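You operate a simulated robot arm through the tools that you are given. There is no shell and no other tool.

Carry out the task below with a simulated robot arm. There is one attempt and no reset: what you move stays moved.

JOB
Unplug the orange lead and wind it onto the reel.
Fine: power switch off before the plug is pulled; park the plug in the black dish; release the white lever and leave it off; wind till no coil lies loose.

It is judged by the outcome, as a careful person would: the job done as asked, and still so three seconds after it is handed in. It fails if anything else is knocked over, pushed out of place, dropped, spilled or broken.

ROBOT AND FRAMES
A 6-joint arm with a two-finger gripper, fixed in place. Base frame: the origin is at the foot of the arm, x ahead of it, y to its left, z up. Units: mm, rad, N and s.
Its first joint turns from -2.897 to 2.897 rad. Payload 2.45 kg.
The tool frame sits at the grasp point between the pads (the TCP): z along the fingers, y along the line on which they close. The tips reach 20 mm beyond it. The gripper opens to 140 mm. The gripper's body begins 168 mm behind the TCP.
Orientation is that of the tool frame in the base frame, as a unit quaternion [x, y, z, w]. With the fingers straight down and closing along the base's y, the tool's x points along the base's -x, its y along +y and its z along -z.

CONTROLS
- The arm moves only by the tool servo_tool. Its argument "moves" is a list of rows, each an object of numbers (a shift or turn left out is 0, a gripper value left out holds the last): "x", "y", "z": the shift along the tool's x, y, z in mm; "rx", "ry", "rz": the turn, a rotation vector about the tool's x, y, z in rad; "fingers": the gripper command, from -1 (shut) to 1 (fully open), values between in proportion. In form: [{"x": .., "y": .., "z": .., "rx": .., "ry": .., "rz": .., "fingers": ..}, ...]. A call has 1 to 20 rows; each row is the pose to reach, as a shift and turn from the pose commanded when the call began, along the tool's axes at that moment. Each row takes 0.2 s and may step no farther than 50 mm and 0.15 rad from the row before; otherwise, or with a gripper value out of range, the whole call is refused. A pose out of reach is approached as far as the arm can. The call stops where the force on the tool passes 40 N (or 10 N more than at its start, if that is more) or the arm is blocked; 0.2 s more then pass. Each finger travels about 45 mm/s and halts on what it meets, pressing with about 26 N; the grip force reading is that of the motor and also rises with nothing between the fingers. The clock runs only during rows and for 0.2 s after the last one: add rows that repeat a pose to give the fingers time. It gives the time, the measured TCP pose, the force on the tool (base axes), the opening and the grip force at its end, in the units of the frame above (readings bear some noise), with the torque about the TCP (base axes, N m) and any sound that the robot's microphone picked up.
- Cameras (640 x 400 px; columns grow to the right, rows downward): "scene" is fixed at [218.8, 500, 1640.8]; the picture's right is [-0.48, -0.88, 0.00], its down [-0.53, 0.29, -0.80] and it looks along [0.70, -0.38, -0.61] (base axes); focal length 340 px, centre (320, 200). "wrist" rides on the gripper at [78, 11, -209] in the tool frame; the picture's right is [-0.14, 0.99, 0.00], its down [-0.92, -0.13, -0.37] and it looks along [-0.36, -0.05, 0.93] (tool axes); focal length 280 px, centre (320, 200). There is no depth. A picture from a camera that has moved, and an enlarged one, comes with that camera's place and axes in the base frame and with its lens.
- capture(camera): a new picture of that camera. No time passes.
- close_up(camera, box): a new picture of the part [left, top, right, bottom] of that camera's present view, enlarged. No time passes.
- hand_in(): hands the job in; it is judged then, once.

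Places have to be worked out from the pictures, the camera data and where the tool is seen. Open the gripper and draw the arm clear of the work before you hand the job in, unless the task says otherwise.

The tools are called as name(argument=value, ...) on one line, values as JSON. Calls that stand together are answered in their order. servo_tool: Moves the arm, as the interface text tells. Its arguments: {"type":"object","properties":{"moves":{"type":"array"}},"required":["moves"]} The other tools are called the same way: capture (camera) takes a picture; close_up (camera, box) takes an enlarged picture of a part of a camera's view; hand_in () hands the job in.

At the start:

```text
time: 0.0
eef_pos: [634.4, 100.4, 1270.1]
orientation: [0.0, 1.0, 0.0, 0.0]
contact_force: [-0.9, -0.4, -0.6]
ft_torque: [0.0, 0.0, 0.02]
width: 140.0
grasp_force: 0.1
```

scene: 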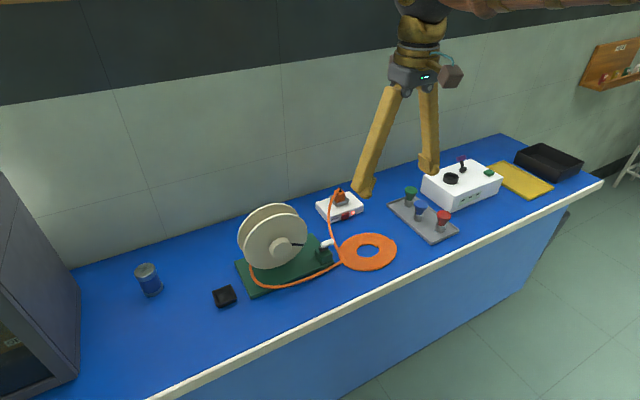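
wrist: 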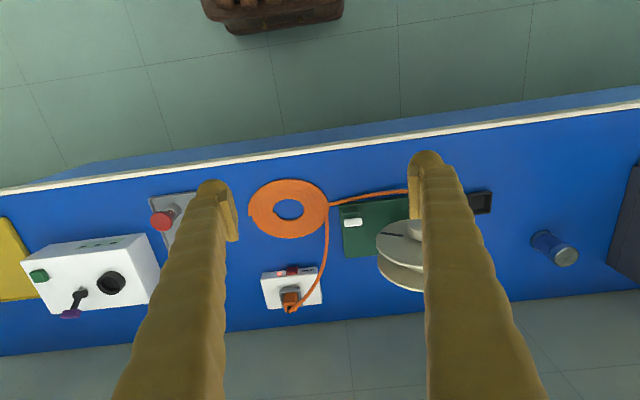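

I start by looking closely at the reel, lead, socket and dish in both views.

close_up(camera="scene", box=[200, 170, 420, 310])

close_up(camera="wrist", box=[230, 160, 510, 330])

close_up(camera="scene", box=[300, 170, 380, 230])

```text
2.86 times, centred on (310, 240) of scene
camera zoom: at [218.8, 500.0, 1640.8], right [-0.48, -0.88, 0.0], down [-0.53, 0.29, -0.8], along [0.7, -0.38, -0.61], focal length 971 px, centre (349, 86)
```

zoom: 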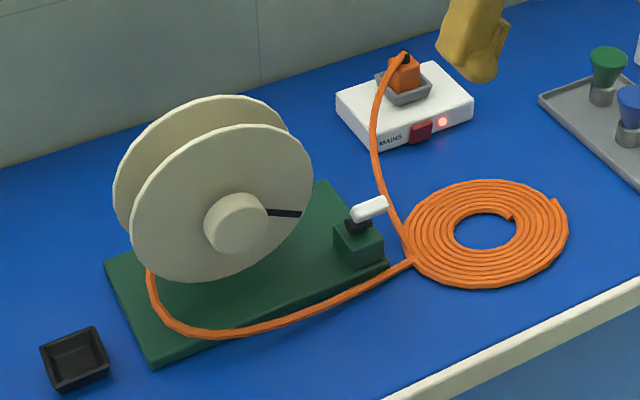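

```text
2.29 times, centred on (370, 245) of wrist
camera zoom: at [557.5, 112.0, 1479.3], right [0.14, 0.99, 0.0], down [0.92, -0.13, 0.37], along [0.36, -0.05, -0.93], focal length 641 px, centre (206, 97)
```

zoom: 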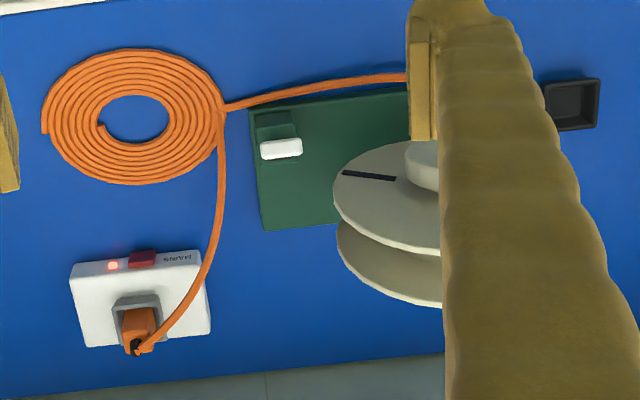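

```text
6.67 times, centred on (340, 200) of scene
camera zoom: at [218.8, 500.0, 1640.8], right [-0.48, -0.88, 0.0], down [-0.53, 0.29, -0.8], along [0.7, -0.38, -0.61], focal length 2265 px, centre (187, 200)
```

zoom: 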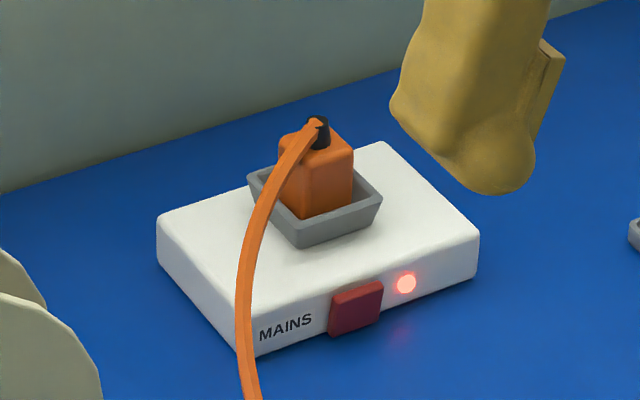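

The dish triangulates to about (857, 454, 860) and the plug to about (1037, -28, 920). I shift the arm left at this safe height to see the reel between the fingers.

servo_tool(moves=[{"y": 40}, {"y": 80}, {"y": 120}, {"y": 150}, {"y": 150}])

capture(camera="wrist")

capture(camera="scene")

```text
time: 1.2
eef_pos: [635.8, 251.5, 1268.7]
orientation: [0.0, 1.0, 0.0, -0.001]
contact_force: [0.3, -0.1, -0.6]
ft_torque: [0.02, -0.02, 0.0]
width: 139.9
grasp_force: 0.0
```

```text
taken
camera wrist: at [558.1, 262.4, 1478.9], right [0.14, 0.99, 0.0], down [0.92, -0.13, 0.37], along [0.36, -0.05, -0.93], focal length 280 px, centre (320, 200)
```

wrist: 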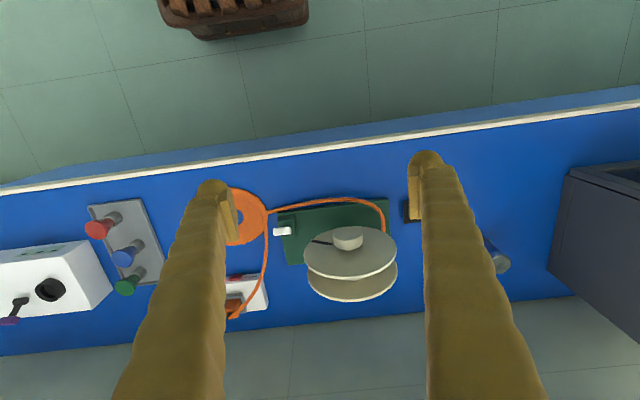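

```text
taken
```

scene: 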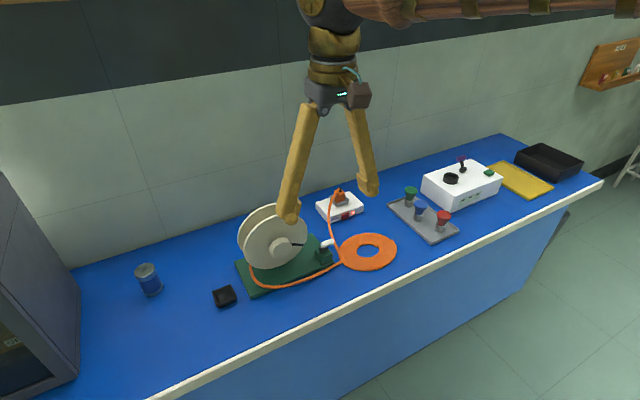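

Now I enlarge the reel and the lever from this better wrist viewpoint.

close_up(camera="wrist", box=[230, 180, 410, 310])

close_up(camera="scene", box=[230, 190, 350, 300])

```text
3.08 times, centred on (320, 245) of wrist
camera zoom: at [558.1, 262.4, 1478.9], right [0.14, 0.99, 0.0], down [0.92, -0.13, 0.37], along [0.36, -0.05, -0.93], focal length 863 px, centre (320, 62)
```

zoom: 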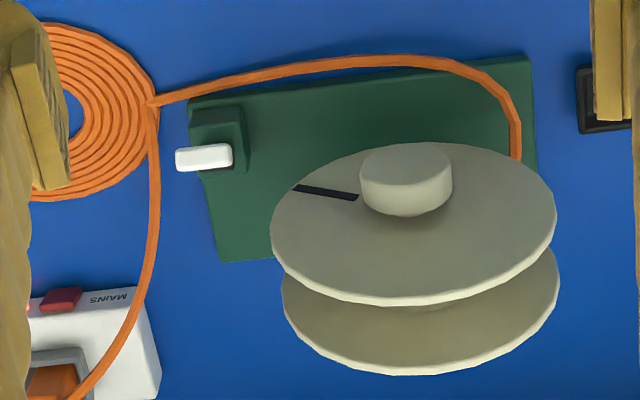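

```text
3.64 times, centred on (290, 245) of scene
camera zoom: at [218.8, 500.0, 1640.8], right [-0.48, -0.88, 0.0], down [-0.53, 0.29, -0.8], along [0.7, -0.38, -0.61], focal length 1236 px, centre (429, 36)
```

zoom: 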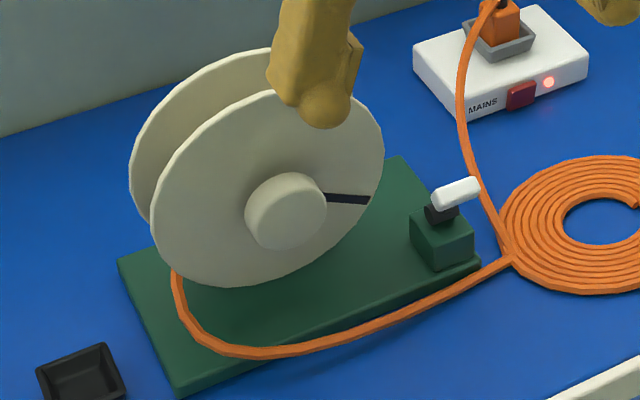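

Reel hub front is at about (834, 281, 975), axis along x; table about z≈830; the red switch at about (994, -25, 850) on the box front. I move over toward the mains box for a nearer look.

servo_tool(moves=[{"x": -30, "y": -34}, {"x": -60, "y": -69}, {"x": -90, "y": -103}, {"x": -120, "y": -138}, {"x": -150, "y": -172}, {"x": -180, "y": -207}, {"x": -210, "y": -242}, {"x": -240, "y": -276}, {"x": -240, "y": -276, "z": 44}, {"x": -240, "y": -276, "z": 88}, {"x": -240, "y": -276, "z": 132}, {"x": -240, "y": -276, "z": 176}, {"x": -240, "y": -276, "z": 219}, {"x": -240, "y": -276, "z": 219}])

capture(camera="wrist")

capture(camera="scene")

```text
time: 4.2
eef_pos: [874.4, -25.9, 1051.5]
orientation: [0.001, 1.0, 0.0, 0.001]
contact_force: [0.3, -0.3, 0.0]
ft_torque: [-0.01, 0.02, -0.01]
width: 140.1
grasp_force: 0.1
```

```text
taken
camera wrist: at [797.7, -14.8, 1260.3], right [0.14, 0.99, 0.0], down [0.92, -0.13, 0.37], along [0.37, -0.05, -0.93], focal length 280 px, centre (320, 200)
```

wrist: 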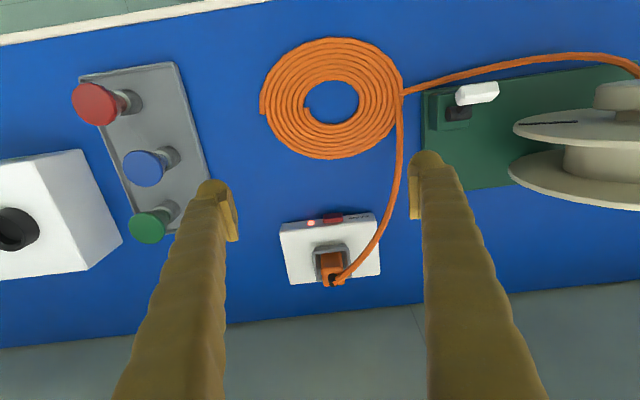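

```text
taken
```

scene: 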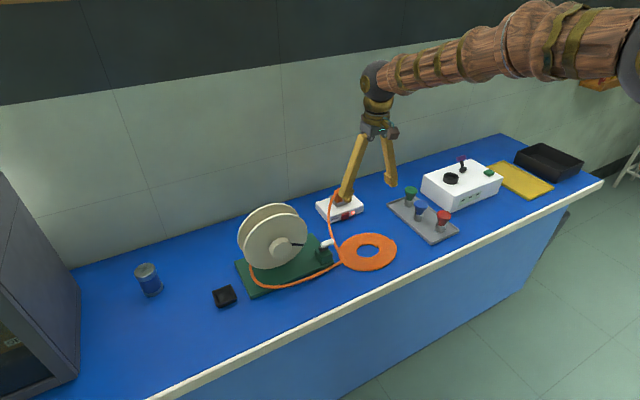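

close_up(camera="wrist", box=[260, 190, 400, 300])

close_up(camera="wrist", box=[390, 50, 640, 220])

```text
3.64 times, centred on (330, 245) of wrist
camera zoom: at [797.7, -14.8, 1260.3], right [0.14, 0.99, 0.0], down [0.92, -0.13, 0.37], along [0.37, -0.05, -0.93], focal length 1020 px, centre (284, 36)
```

zoom: 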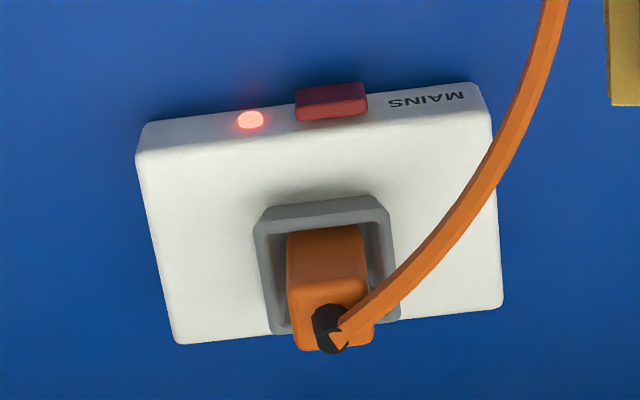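

```text
2.35 times, centred on (515, 135) of wrist
camera zoom: at [797.7, -14.8, 1260.3], right [0.14, 0.99, 0.0], down [0.92, -0.13, 0.37], along [0.37, -0.05, -0.93], focal length 660 px, centre (-139, 353)
```

zoom: 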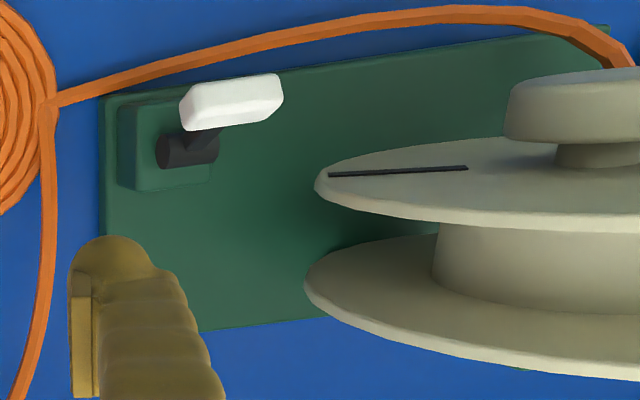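

The switch is a big red rocker at about (987, -21, 855), and the lever is a white T-bar at (823, 147, 946), pivoting about a y-axis barrel at (847, 149, 904), leaning toward the robot. I close the fingers and tilt the tool 20° forward to prepare to press the switch.

servo_tool(moves=[{"ry": -0.12, "fingers": -1}, {"ry": -0.24}, {"ry": -0.35}, {"ry": -0.35}, {"ry": -0.35}, {"ry": -0.35}, {"ry": -0.35}, {"ry": -0.35}, {"ry": -0.35}])

capture(camera="wrist")

```text
time: 6.2
eef_pos: [874.8, -25.0, 1051.9]
orientation: [0.0, 0.985, 0.0, 0.175]
contact_force: [-0.1, 0.5, -0.8]
ft_torque: [0.01, 0.01, 0.01]
width: 0.0
grasp_force: 25.9
```

```text
taken
camera wrist: at [730.7, -14.2, 1221.1], right [0.13, 0.99, 0.05], down [0.74, -0.13, 0.66], along [0.66, -0.05, -0.75], focal length 280 px, centre (320, 200)
```

wrist: 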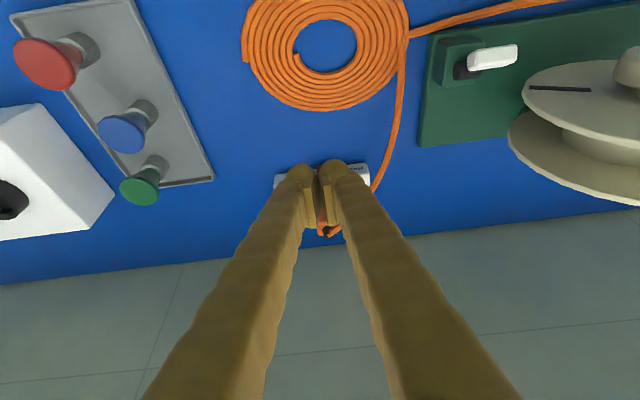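

I descend to just in front of the switch: tip near (954, -21, 855).

servo_tool(moves=[{"x": 3, "y": 1, "z": 48}, {"x": 6, "y": 2, "z": 96}, {"x": 9, "y": 4, "z": 144}, {"x": 11.5, "y": 4, "z": 175}, {"x": 11.5, "y": 4, "z": 191.6}, {"x": 11.5, "y": 4, "z": 191.6}])

capture(camera="wrist")

close_up(camera="scene", box=[290, 150, 410, 230])

```text
time: 7.4
eef_pos: [928.2, -20.6, 872.4]
orientation: [-0.001, 0.985, 0.0, 0.174]
contact_force: [-13.2, -1.0, 16.4]
ft_torque: [-0.02, 0.41, 0.02]
width: 0.2
grasp_force: 28.8
stopped in row 6: the force on the tool passed its limit at 66 N (the readings are from after the stop); the commanded pose is now the measured one
```

```text
taken
camera wrist: at [783.8, -9.8, 1042.1], right [0.13, 0.99, 0.05], down [0.74, -0.13, 0.66], along [0.66, -0.05, -0.75], focal length 280 px, centre (320, 200)
```

wrist: 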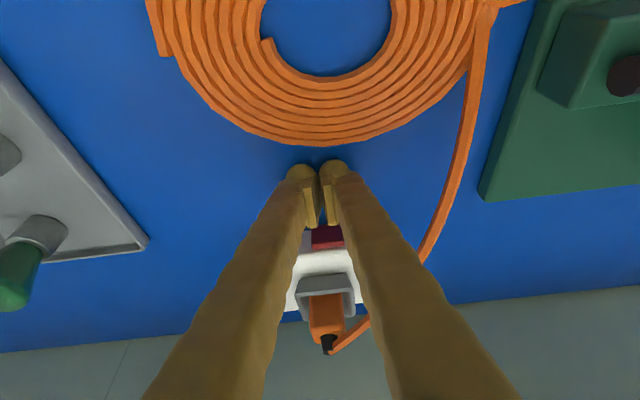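

```text
5.00 times, centred on (350, 190) of scene
camera zoom: at [218.8, 500.0, 1640.8], right [-0.48, -0.88, 0.0], down [-0.53, 0.29, -0.8], along [0.7, -0.38, -0.61], focal length 1699 px, centre (170, 250)
```

zoom: 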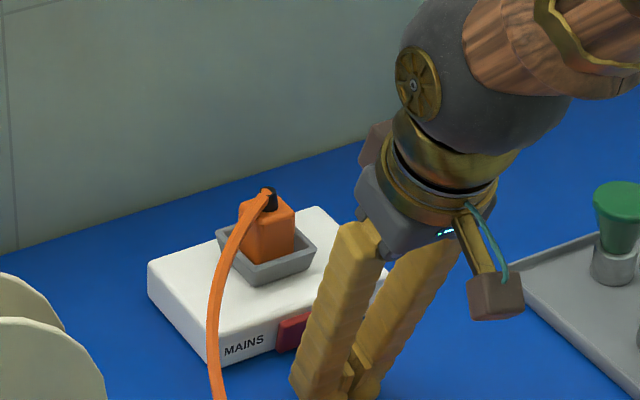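

The tips touched the bench lightly (bench is therefore at z≈847, higher than I'd estimated). I lift about 8 mm and look at the switch relative to the tips.

servo_tool(moves=[{"x": -2.7, "z": -7.5}, {"x": -2.7, "z": -7.5}])

close_up(camera="wrist", box=[270, 150, 390, 360])

close_up(camera="scene", box=[310, 180, 390, 240])

```text
time: 8.0
eef_pos: [929.2, -20.7, 879.1]
orientation: [0.0, 0.985, 0.0, 0.174]
contact_force: [0.7, -0.2, 0.3]
ft_torque: [-0.01, -0.01, 0.0]
width: 0.3
grasp_force: 29.4
```

```text
1.90 times, centred on (330, 255) of wrist
camera zoom: at [783.9, -9.7, 1049.2], right [0.13, 0.99, 0.05], down [0.74, -0.13, 0.66], along [0.66, -0.05, -0.75], focal length 534 px, centre (301, 95)
```

zoom: 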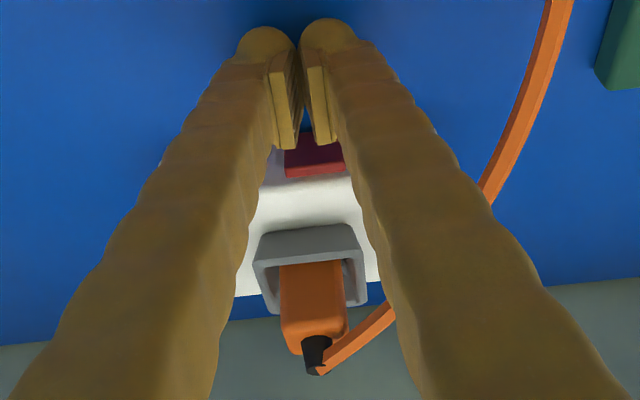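

```text
6.67 times, centred on (350, 210) of scene
camera zoom: at [218.8, 500.0, 1640.8], right [-0.48, -0.88, 0.0], down [-0.53, 0.29, -0.8], along [0.7, -0.38, -0.61], focal length 2265 px, centre (120, 133)
```

zoom: 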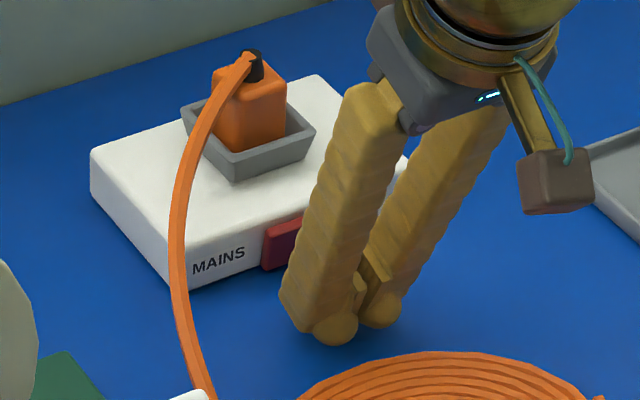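

The tips are clear and lined up with the rocker in y. I push forward along +x in small steps.

servo_tool(moves=[{"x": -9.4, "z": 3.4}, {"x": -18.8, "z": 6.9}, {"x": -22.5, "z": 8.2}, {"x": -24.4, "z": 8.9}, {"x": -26.3, "z": 9.6}, {"x": -28.2, "z": 10.3}])

close_up(camera="scene", box=[310, 180, 390, 240])

close_up(camera="wrist", box=[270, 150, 390, 360])

```text
time: 9.4
eef_pos: [956.4, -20.5, 878.2]
orientation: [0.0, 0.985, 0.0, 0.173]
contact_force: [-37.8, 0.1, 19.3]
ft_torque: [0.02, -0.17, -0.02]
width: 6.2
grasp_force: 29.0
```

```text
6.67 times, centred on (350, 210) of scene
camera zoom: at [218.8, 500.0, 1640.8], right [-0.48, -0.88, 0.0], down [-0.53, 0.29, -0.8], along [0.7, -0.38, -0.61], focal length 2265 px, centre (120, 133)
```

zoom: 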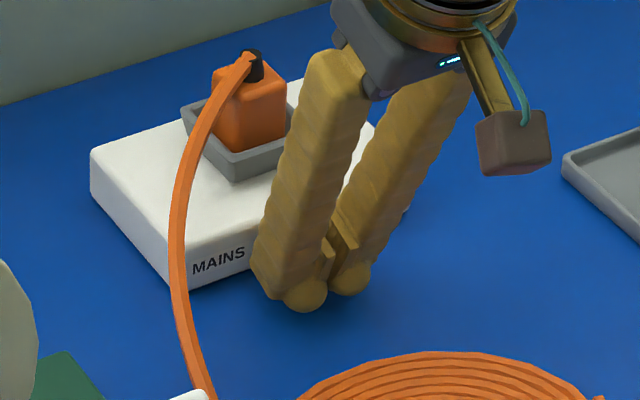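

```text
1.90 times, centred on (330, 255) of wrist
camera zoom: at [812.8, -9.7, 1049.6], right [0.13, 0.99, 0.05], down [0.74, -0.13, 0.66], along [0.66, -0.05, -0.75], focal length 534 px, centre (301, 95)
```

zoom: 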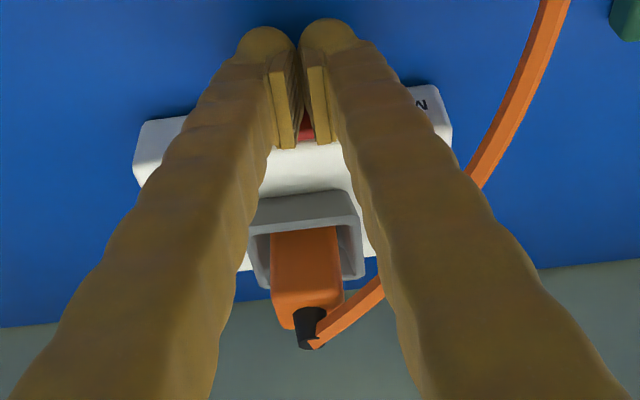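

There's 38 N of pushing force; I back off and check whether the light went out.

servo_tool(moves=[{"x": 18.8, "z": -6.9}, {"x": 46, "z": -17}, {"x": 46, "z": -17}])

close_up(camera="scene", box=[310, 180, 390, 240])

close_up(camera="wrist", box=[270, 150, 390, 360])

```text
time: 10.2
eef_pos: [909.6, -20.5, 879.8]
orientation: [0.001, 0.985, -0.001, 0.174]
contact_force: [-0.2, 0.0, 0.1]
ft_torque: [-0.03, -0.04, 0.02]
width: 0.0
grasp_force: 29.4
```

```text
6.67 times, centred on (350, 210) of scene
camera zoom: at [218.8, 500.0, 1640.8], right [-0.48, -0.88, 0.0], down [-0.53, 0.29, -0.8], along [0.7, -0.38, -0.61], focal length 2265 px, centre (120, 133)
```

zoom: 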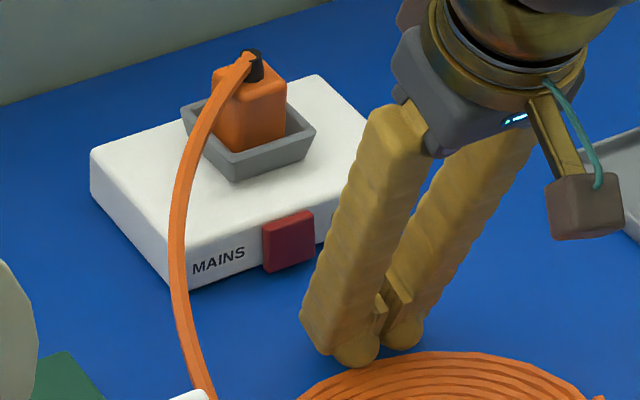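

```text
1.90 times, centred on (330, 255) of wrist
camera zoom: at [765.0, -10.0, 1049.2], right [0.13, 0.99, 0.05], down [0.74, -0.13, 0.66], along [0.66, -0.05, -0.75], focal length 534 px, centre (301, 95)
```

zoom: 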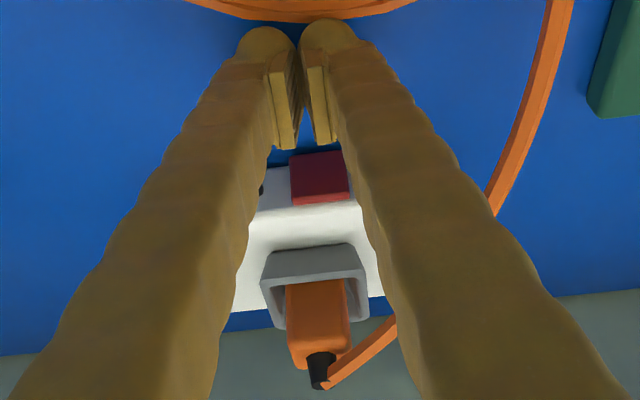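

The light spot in the wrist view looks dark; I raise the arm to confirm.

servo_tool(moves=[{"x": -15, "z": -42}, {"x": -30, "z": -83}, {"x": -45, "z": -125}, {"x": -60, "z": -164}, {"x": -60, "z": -164}])

close_up(camera="scene", box=[310, 180, 390, 240])

capture(camera="wrist")

```text
time: 11.4
eef_pos: [909.8, -20.3, 1054.4]
orientation: [0.0, 0.985, -0.001, 0.175]
contact_force: [-0.3, 0.4, -1.3]
ft_torque: [0.0, 0.01, 0.01]
width: 0.0
grasp_force: 29.3
```

```text
6.67 times, centred on (350, 210) of scene
camera zoom: at [218.8, 500.0, 1640.8], right [-0.48, -0.88, 0.0], down [-0.53, 0.29, -0.8], along [0.7, -0.38, -0.61], focal length 2265 px, centre (120, 133)
```

zoom: 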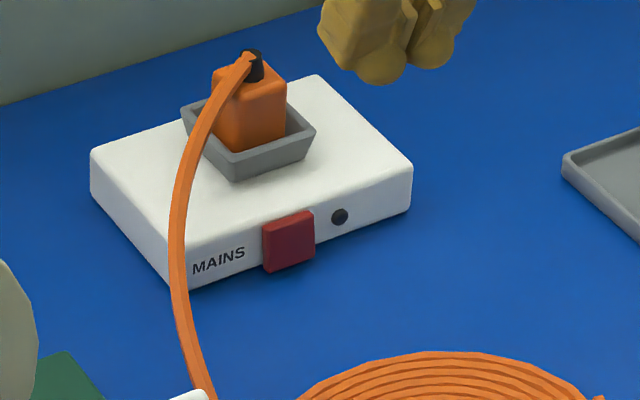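

```text
taken
camera wrist: at [764.3, -9.4, 1224.7], right [0.13, 0.99, 0.05], down [0.74, -0.13, 0.66], along [0.66, -0.05, -0.75], focal length 280 px, centre (320, 200)
```

wrist: 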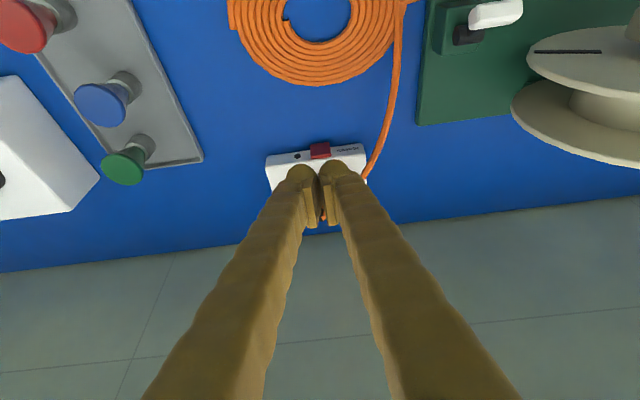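

The indicator is dark, so the power is off, and the box hasn't shifted. The plug works out at x≈1046, y≈-31 with its top at z≈940 and 30 mm wide; I open partly and move above it.

servo_tool(moves=[{"x": -30, "y": -3, "z": 22, "fingers": -0.05}, {"x": -60, "y": -6, "z": 45}, {"x": -90, "y": -8, "z": 68}, {"x": -118, "y": -11, "z": 90}, {"x": -118, "y": -11, "z": 90}])

capture(camera="wrist")

close_up(camera="scene", box=[290, 130, 410, 230])

```text
time: 12.6
eef_pos: [1050.9, -30.6, 1009.0]
orientation: [0.0, 0.985, 0.0, 0.174]
contact_force: [0.2, -0.4, 1.0]
ft_torque: [0.01, 0.02, 0.0]
width: 66.4
grasp_force: 0.0
```

```text
taken
camera wrist: at [906.5, -20.8, 1179.5], right [0.13, 0.99, 0.05], down [0.74, -0.13, 0.66], along [0.66, -0.05, -0.75], focal length 280 px, centre (320, 200)
```

wrist: 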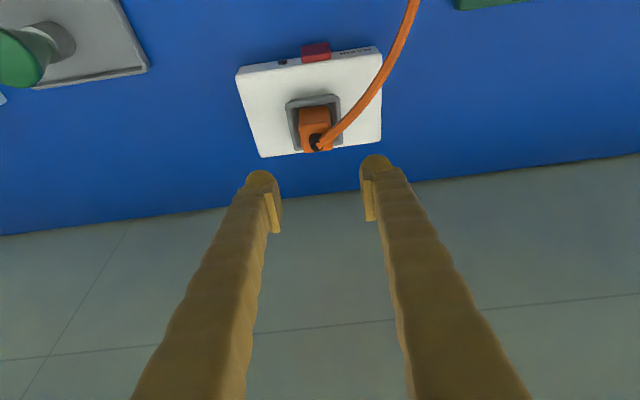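

```text
4.00 times, centred on (350, 180) of scene
camera zoom: at [218.8, 500.0, 1640.8], right [-0.48, -0.88, 0.0], down [-0.53, 0.29, -0.8], along [0.7, -0.38, -0.61], focal length 1359 px, centre (200, 280)
```

zoom: 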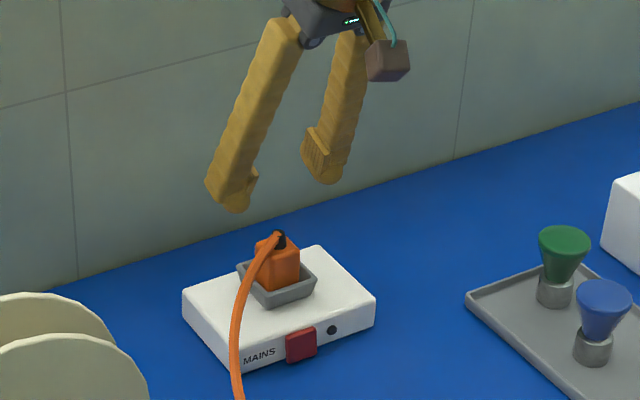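

Close-up of the plug from here to refine its position.

close_up(camera="wrist", box=[225, 30, 395, 170])

```text
2.86 times, centred on (310, 100) of wrist
camera zoom: at [906.5, -20.8, 1179.5], right [0.13, 0.99, 0.05], down [0.74, -0.13, 0.66], along [0.66, -0.05, -0.75], focal length 801 px, centre (349, 486)
```

zoom: 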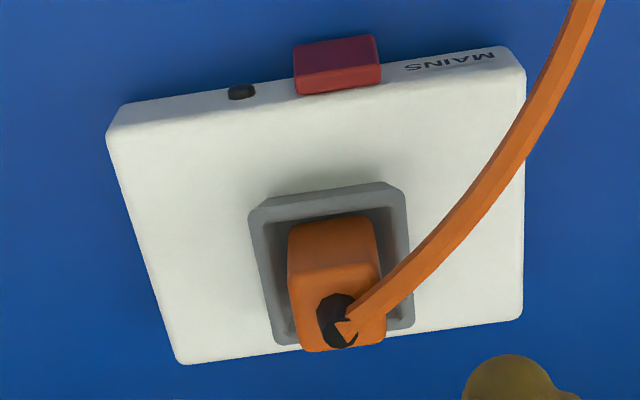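

Plug top spans x 1024–1053, centre about (1039, -30). I descend around it with the fingers partly open, stopping above the collar.

servo_tool(moves=[{"x": 14, "z": 28}, {"x": 24, "z": 47}, {"x": 30, "z": 58}, {"x": 33, "z": 64.5}, {"x": 33, "z": 64.5}])

capture(camera="wrist")

close_up(camera="scene", box=[290, 150, 410, 230])

```text
time: 13.8
eef_pos: [1042.0, -31.9, 938.9]
orientation: [-0.001, 0.985, 0.0, 0.175]
contact_force: [0.4, -0.1, -0.1]
ft_torque: [0.01, -0.03, 0.01]
width: 66.4
grasp_force: 0.0
```

```text
taken
camera wrist: at [897.9, -21.1, 1108.2], right [0.13, 0.99, 0.05], down [0.74, -0.13, 0.66], along [0.66, -0.05, -0.75], focal length 280 px, centre (320, 200)
```

wrist: 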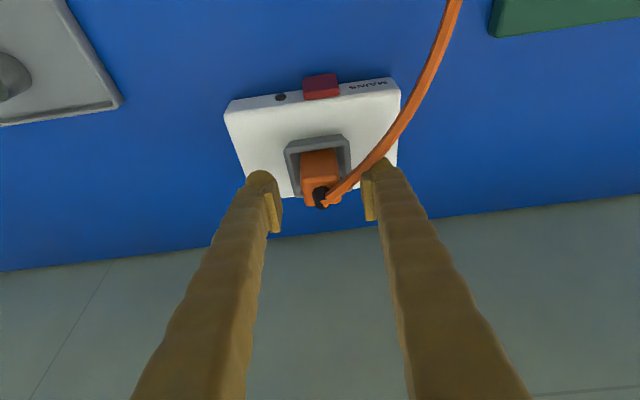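

```text
5.00 times, centred on (350, 190) of scene
camera zoom: at [218.8, 500.0, 1640.8], right [-0.48, -0.88, 0.0], down [-0.53, 0.29, -0.8], along [0.7, -0.38, -0.61], focal length 1699 px, centre (170, 250)
```

zoom: 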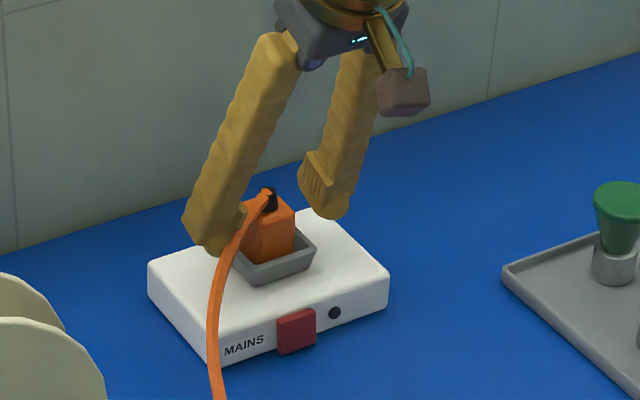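

No contact yet and the plug sits between the pads. I lower 3 mm more and close on it.

servo_tool(moves=[{"x": 3, "z": 3}, {"x": 3, "z": 3, "fingers": -1}, {"x": 3, "z": 3}, {"x": 3, "z": 3}, {"x": 3, "z": 3}, {"x": 3, "z": 3}])

close_up(camera="wrist", box=[220, 60, 420, 240])

close_up(camera="scene", box=[290, 150, 410, 230])

```text
time: 15.2
eef_pos: [1040.6, -32.4, 934.7]
orientation: [0.0, 0.985, 0.0, 0.174]
contact_force: [-0.6, 0.4, 0.6]
ft_torque: [-0.02, 0.02, 0.0]
width: 30.6
grasp_force: 25.8
```

```text
2.22 times, centred on (320, 150) of wrist
camera zoom: at [896.3, -21.0, 1104.3], right [0.13, 0.99, 0.05], down [0.74, -0.13, 0.66], along [0.66, -0.05, -0.75], focal length 623 px, centre (320, 311)
```

zoom: 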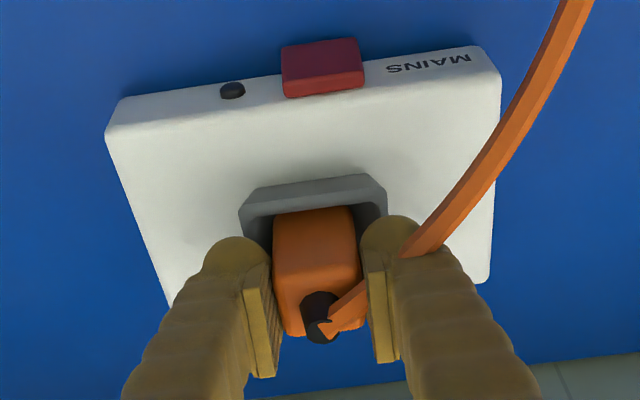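

```text
5.00 times, centred on (350, 190) of scene
camera zoom: at [218.8, 500.0, 1640.8], right [-0.48, -0.88, 0.0], down [-0.53, 0.29, -0.8], along [0.7, -0.38, -0.61], focal length 1699 px, centre (170, 250)
```

zoom: 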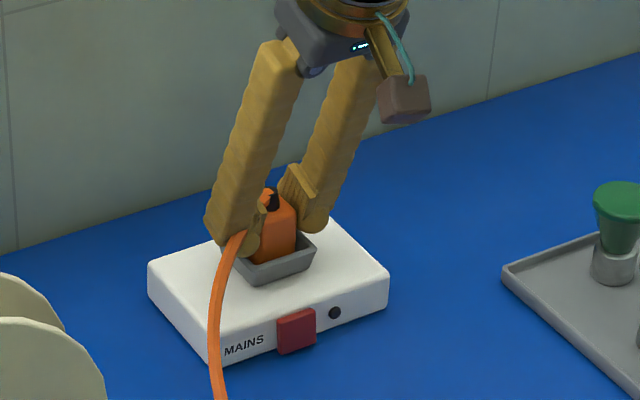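

Grip holds at 30.6 mm and the lead is passing harmlessly through the finger. Now I pull straight up in small steps.

servo_tool(moves=[{"x": -0.7, "z": -1.9}, {"x": -1.4, "z": -3.8}, {"x": -2.1, "z": -5.6}, {"x": -2.7, "z": -7.5}, {"x": -4.1, "z": -11.3}, {"x": -5.5, "z": -15}, {"x": -6.9, "z": -18.8}, {"x": -8.6, "z": -23.5}, {"x": -10.3, "z": -28.2}])

close_up(camera="wrist", box=[220, 60, 420, 240])

close_up(camera="scene", box=[290, 150, 410, 230])

```text
time: 17.2
eef_pos: [1039.9, -32.1, 963.8]
orientation: [0.0, 0.985, -0.001, 0.174]
contact_force: [0.2, -0.7, -0.1]
ft_torque: [-0.03, 0.02, -0.01]
width: 30.4
grasp_force: 26.2
```

```text
2.22 times, centred on (320, 150) of wrist
camera zoom: at [896.2, -20.9, 1134.4], right [0.13, 0.99, 0.05], down [0.74, -0.13, 0.66], along [0.66, -0.05, -0.75], focal length 623 px, centre (320, 311)
```

zoom: 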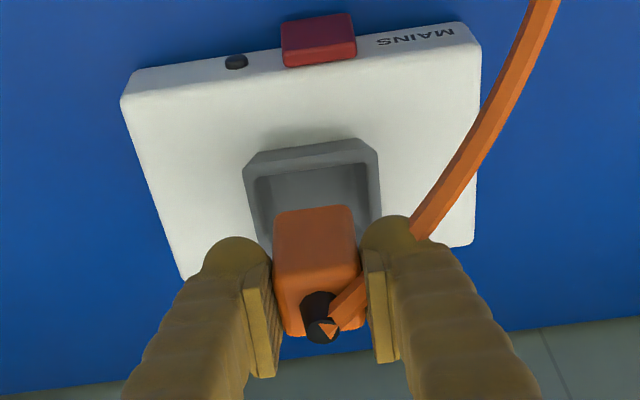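

```text
5.00 times, centred on (350, 190) of scene
camera zoom: at [218.8, 500.0, 1640.8], right [-0.48, -0.88, 0.0], down [-0.53, 0.29, -0.8], along [0.7, -0.38, -0.61], focal length 1699 px, centre (170, 250)
```

zoom: 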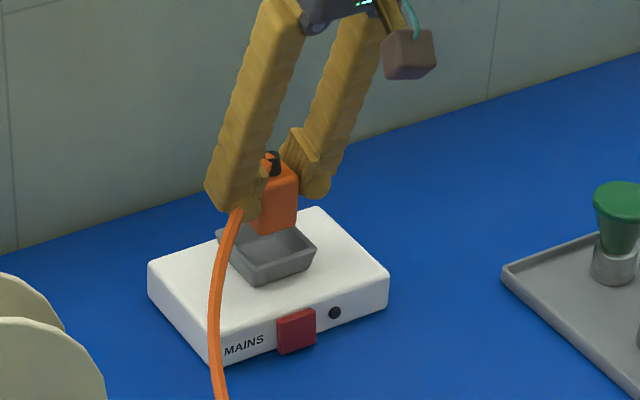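

The plug is out of the socket and held firm. I continue straight up to z≈1160, clear of the reel's height.

servo_tool(moves=[{"x": -10, "z": -28}, {"x": -24, "z": -65}, {"x": -38, "z": -105}, {"x": -53, "z": -145}, {"x": -67, "z": -184}, {"x": -67, "z": -184}])

capture(camera="wrist")

capture(camera="scene")

```text
time: 18.6
eef_pos: [1041.1, -31.2, 1160.8]
orientation: [0.001, 0.985, 0.0, 0.175]
contact_force: [-0.1, 0.2, -0.6]
ft_torque: [-0.02, -0.02, 0.02]
width: 30.6
grasp_force: 25.9
```

```text
taken
camera wrist: at [896.1, -20.4, 1329.9], right [0.13, 0.99, 0.05], down [0.74, -0.13, 0.66], along [0.66, -0.05, -0.75], focal length 280 px, centre (320, 200)
```

wrist: 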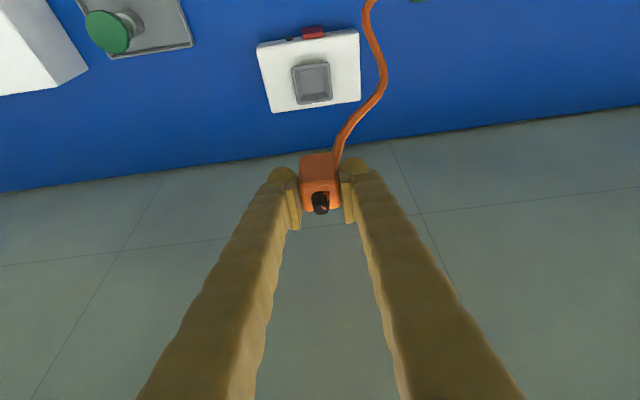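

```text
taken
```

scene: 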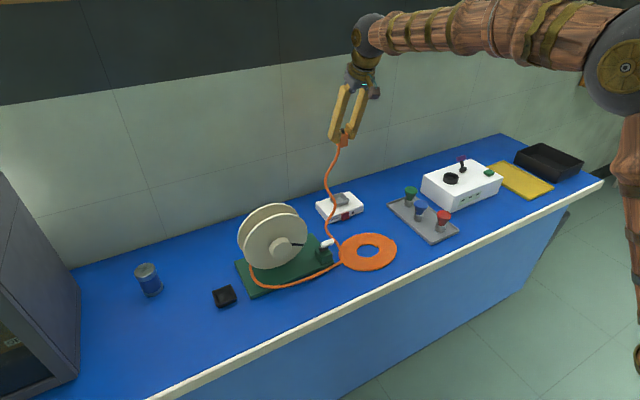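

Plug securely held. I fly over to above the black dish at z≈1190.

servo_tool(moves=[{"x": -10.3, "z": -28.2}, {"x": 5.4, "y": 44, "z": -33.9}, {"x": 21.1, "y": 88, "z": -39.7}, {"x": 36.9, "y": 132, "z": -45.4}, {"x": 52.6, "y": 176, "z": -51.1}, {"x": 68.3, "y": 220, "z": -56.8}, {"x": 84, "y": 264, "z": -62.6}, {"x": 99.7, "y": 308, "z": -68.3}, {"x": 115.5, "y": 352, "z": -74}, {"x": 131.2, "y": 396, "z": -79.8}, {"x": 146.9, "y": 440, "z": -85.5}, {"x": 162.6, "y": 480, "z": -91.2}, {"x": 162.6, "y": 480, "z": -91.2}])

capture(camera="wrist")

capture(camera="scene")

```text
time: 21.4
eef_pos: [856.5, 448.5, 1189.9]
orientation: [0.001, 0.984, 0.0, 0.176]
contact_force: [1.3, 0.0, -1.1]
ft_torque: [-0.04, -0.03, -0.01]
width: 30.7
grasp_force: 26.6
```

```text
taken
camera wrist: at [711.6, 459.2, 1359.3], right [0.13, 0.99, 0.05], down [0.74, -0.13, 0.66], along [0.66, -0.05, -0.75], focal length 280 px, centre (320, 200)
```

wrist: 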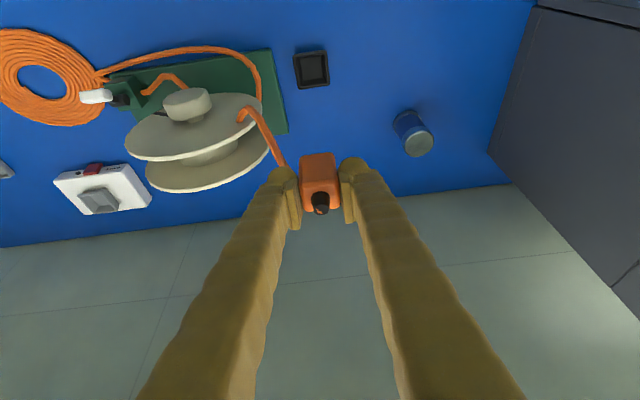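

```text
taken
```

scene: 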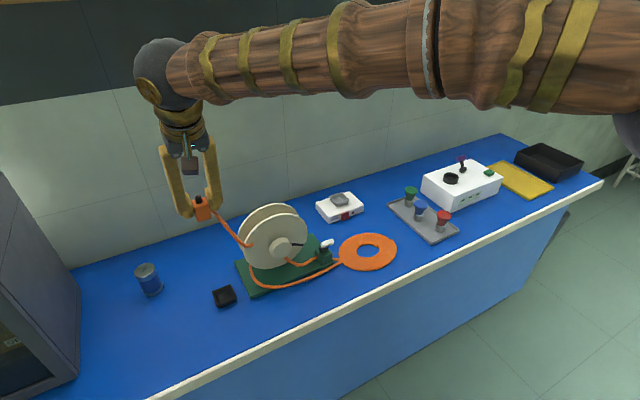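

The lead is drawn straight through the reel, so it's not a physical obstacle. I zoom in on the dish and the plug.

close_up(camera="wrist", box=[260, 30, 370, 220])

close_up(camera="scene", box=[140, 180, 260, 320])

```text
2.11 times, centred on (315, 125) of wrist
camera zoom: at [711.6, 459.2, 1359.3], right [0.13, 0.99, 0.05], down [0.74, -0.13, 0.66], along [0.66, -0.05, -0.75], focal length 590 px, centre (330, 358)
```

zoom: 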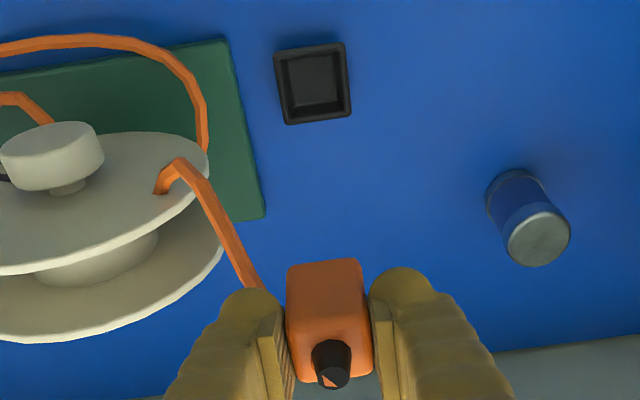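

```text
2.86 times, centred on (200, 250) of scene
camera zoom: at [218.8, 500.0, 1640.8], right [-0.48, -0.88, 0.0], down [-0.53, 0.29, -0.8], along [0.7, -0.38, -0.61], focal length 971 px, centre (663, 57)
```

zoom: 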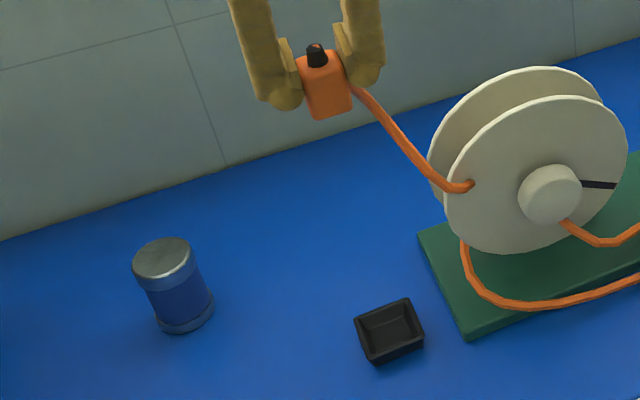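

Dish centre is about (858, 451), 55 mm outside. The plug bottom is about 45 mm below the TCP. I descend to z≈1000 over it.

servo_tool(moves=[{"x": 15, "y": 2.5, "z": 45}, {"x": 31, "y": 2.5, "z": 90}, {"x": 47, "y": 2.5, "z": 135}, {"x": 62.3, "y": 2.5, "z": 179.5}, {"x": 62.3, "y": 2.5, "z": 179.5}, {"x": 62.3, "y": 2.5, "z": 179.5}])

capture(camera="wrist")

close_up(camera="scene", box=[140, 180, 300, 320])

```text
time: 22.8
eef_pos: [858.9, 451.9, 998.4]
orientation: [0.0, 0.985, 0.0, 0.174]
contact_force: [-0.1, 0.1, -0.3]
ft_torque: [0.03, -0.01, 0.04]
width: 30.6
grasp_force: 26.0
```

```text
taken
camera wrist: at [714.6, 461.9, 1168.9], right [0.13, 0.99, 0.05], down [0.74, -0.13, 0.66], along [0.66, -0.05, -0.75], focal length 280 px, centre (320, 200)
```

wrist: 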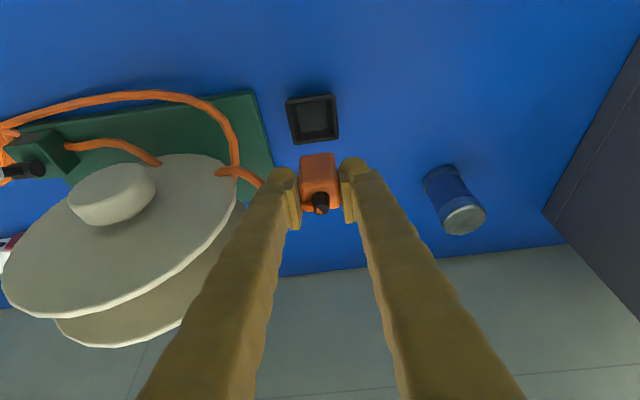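

```text
2.86 times, centred on (220, 250) of scene
camera zoom: at [218.8, 500.0, 1640.8], right [-0.48, -0.88, 0.0], down [-0.53, 0.29, -0.8], along [0.7, -0.38, -0.61], focal length 971 px, centre (606, 57)
```

zoom: 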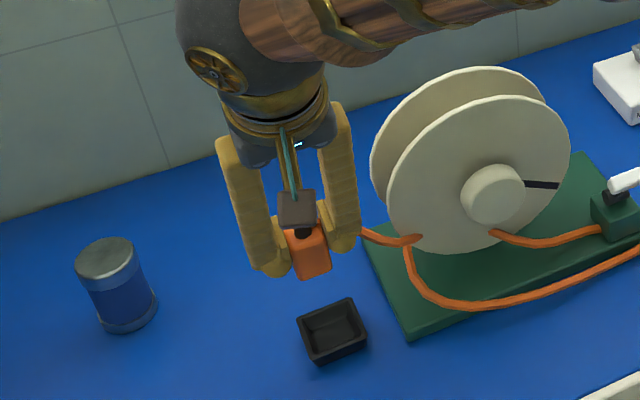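

close_up(camera="wrist", box=[260, 80, 370, 220])

```text
2.86 times, centred on (315, 150) of wrist
camera zoom: at [714.6, 461.9, 1168.9], right [0.13, 0.99, 0.05], down [0.74, -0.13, 0.66], along [0.66, -0.05, -0.75], focal length 801 px, centre (334, 343)
```

zoom: 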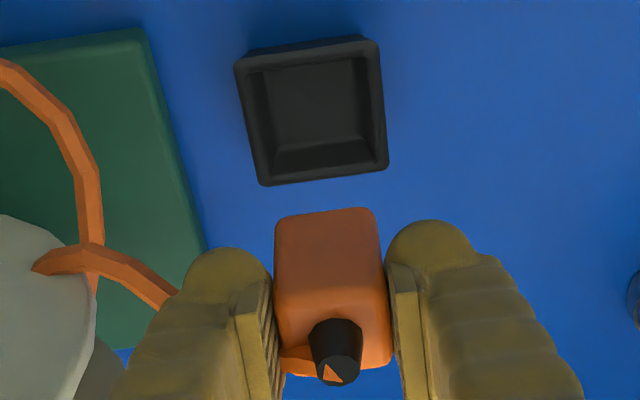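

Dish rim centre refined to (856.5, 450). I descend to TCP z≈905, with plug bottom just above the dish floor.

servo_tool(moves=[{"x": 14, "y": -1.9, "z": 38}, {"x": 24, "y": -1.9, "z": 66}, {"x": 29, "y": -1.9, "z": 79}, {"x": 31.9, "y": -1.9, "z": 87}, {"x": 31.9, "y": -1.9, "z": 87}])

close_up(camera="wrist", box=[260, 120, 380, 220])

close_up(camera="scene", box=[180, 240, 280, 320])

```text
time: 24.0
eef_pos: [858.4, 448.6, 907.7]
orientation: [0.0, 0.985, 0.0, 0.175]
contact_force: [-0.4, -0.3, -0.4]
ft_torque: [0.02, -0.01, 0.02]
width: 30.4
grasp_force: 26.1
```

```text
4.00 times, centred on (320, 170) of wrist
camera zoom: at [715.2, 459.9, 1077.1], right [0.13, 0.99, 0.05], down [0.74, -0.13, 0.66], along [0.66, -0.05, -0.75], focal length 1122 px, centre (320, 320)
```

zoom: 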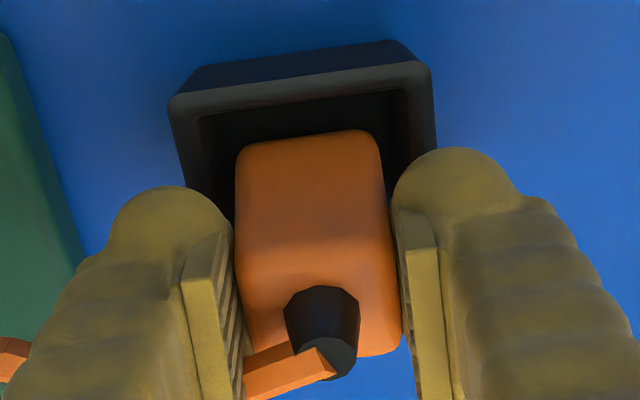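

```text
5.00 times, centred on (230, 280) of scene
camera zoom: at [218.8, 500.0, 1640.8], right [-0.48, -0.88, 0.0], down [-0.53, 0.29, -0.8], along [0.7, -0.38, -0.61], focal length 1699 px, centre (770, -200)
```

zoom: 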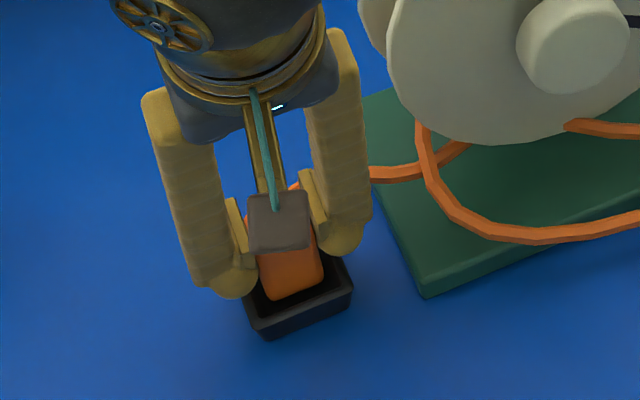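

The plug is inside the dish outline without contact. I lower a few mm at a time watching the force.

servo_tool(moves=[{"x": 0.7, "y": 0.7, "z": 1.9}, {"x": 1.4, "y": 0.7, "z": 3.8}, {"x": 2.1, "y": 0.7, "z": 5.6}])

```text
time: 24.8
eef_pos: [859.1, 449.8, 901.4]
orientation: [0.0, 0.985, 0.0, 0.174]
contact_force: [-14.8, -0.6, 7.6]
ft_torque: [0.01, 0.47, 0.01]
width: 30.6
grasp_force: 26.1
```

The plug is touching the far sloped wall of the dish. I lift 2 mm, shift 3 mm toward the robot, and lower again.

servo_tool(moves=[{"x": -0.7, "z": -1.9}, {"x": 2.1, "z": -2.9}, {"x": 2.8, "z": -1}, {"x": 3.5, "z": 0.9}])

close_up(camera="wrist", box=[260, 120, 380, 220])

```text
time: 25.8
eef_pos: [857.2, 449.3, 899.5]
orientation: [0.0, 0.985, 0.0, 0.175]
contact_force: [-1.5, 0.0, 5.5]
ft_torque: [-0.03, -0.05, 0.02]
width: 30.5
grasp_force: 25.6
```

```text
4.00 times, centred on (320, 170) of wrist
camera zoom: at [712.5, 460.6, 1069.3], right [0.13, 0.99, 0.05], down [0.74, -0.13, 0.66], along [0.66, -0.05, -0.75], focal length 1122 px, centre (320, 320)
```

zoom: 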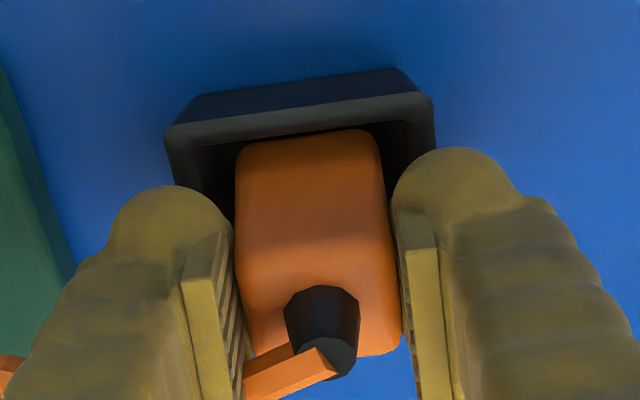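

Mostly vertical force now; I press down 1.5 mm more to see whether it is resting on the floor.

servo_tool(moves=[{"x": 0.3, "z": 0.9}, {"x": 0.5, "z": 1.4}])

```text
time: 26.4
eef_pos: [857.2, 449.2, 899.4]
orientation: [0.001, 0.984, 0.0, 0.175]
contact_force: [-1.4, -2.9, 25.8]
ft_torque: [-0.05, -0.04, 0.03]
width: 30.7
grasp_force: 26.1
```

It rests solidly on the dish floor. I relieve the pressure, then open the fingers.

servo_tool(moves=[{"x": -0.4, "z": -1.1}, {"x": -0.4, "z": -1.1, "fingers": -0.35}, {"x": -0.4, "z": -1.1, "fingers": -0.2}, {"x": -0.4, "z": -1.1, "fingers": -0.1}, {"x": -0.4, "z": -1.1}, {"x": -0.4, "z": -1.1}])

capture(camera="wrist")

close_up(camera="scene", box=[180, 240, 280, 320])

```text
time: 27.8
eef_pos: [855.6, 449.7, 899.9]
orientation: [-0.001, 0.985, 0.0, 0.175]
contact_force: [0.7, -0.3, -0.1]
ft_torque: [0.02, 0.0, 0.02]
width: 62.8
grasp_force: 0.0
```

```text
taken
camera wrist: at [712.3, 460.4, 1068.6], right [0.13, 0.99, 0.05], down [0.74, -0.13, 0.66], along [0.66, -0.05, -0.75], focal length 280 px, centre (320, 200)
```

wrist: 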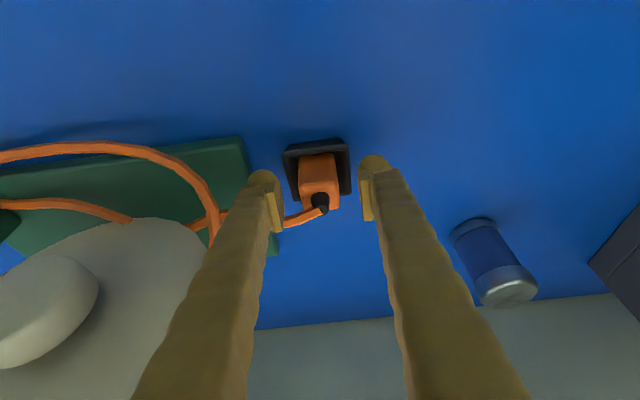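

```text
5.00 times, centred on (230, 280) of scene
camera zoom: at [218.8, 500.0, 1640.8], right [-0.48, -0.88, 0.0], down [-0.53, 0.29, -0.8], along [0.7, -0.38, -0.61], focal length 1699 px, centre (770, -200)
```

zoom: 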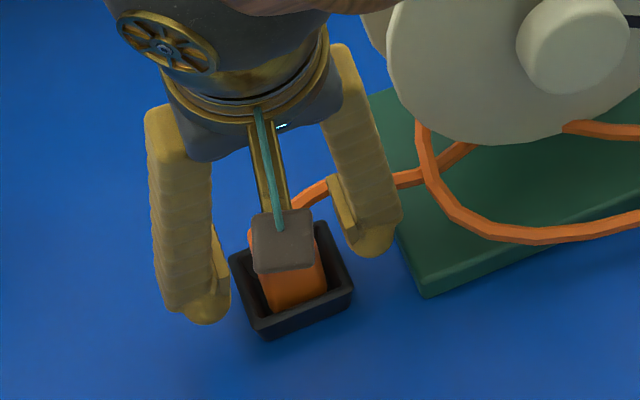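

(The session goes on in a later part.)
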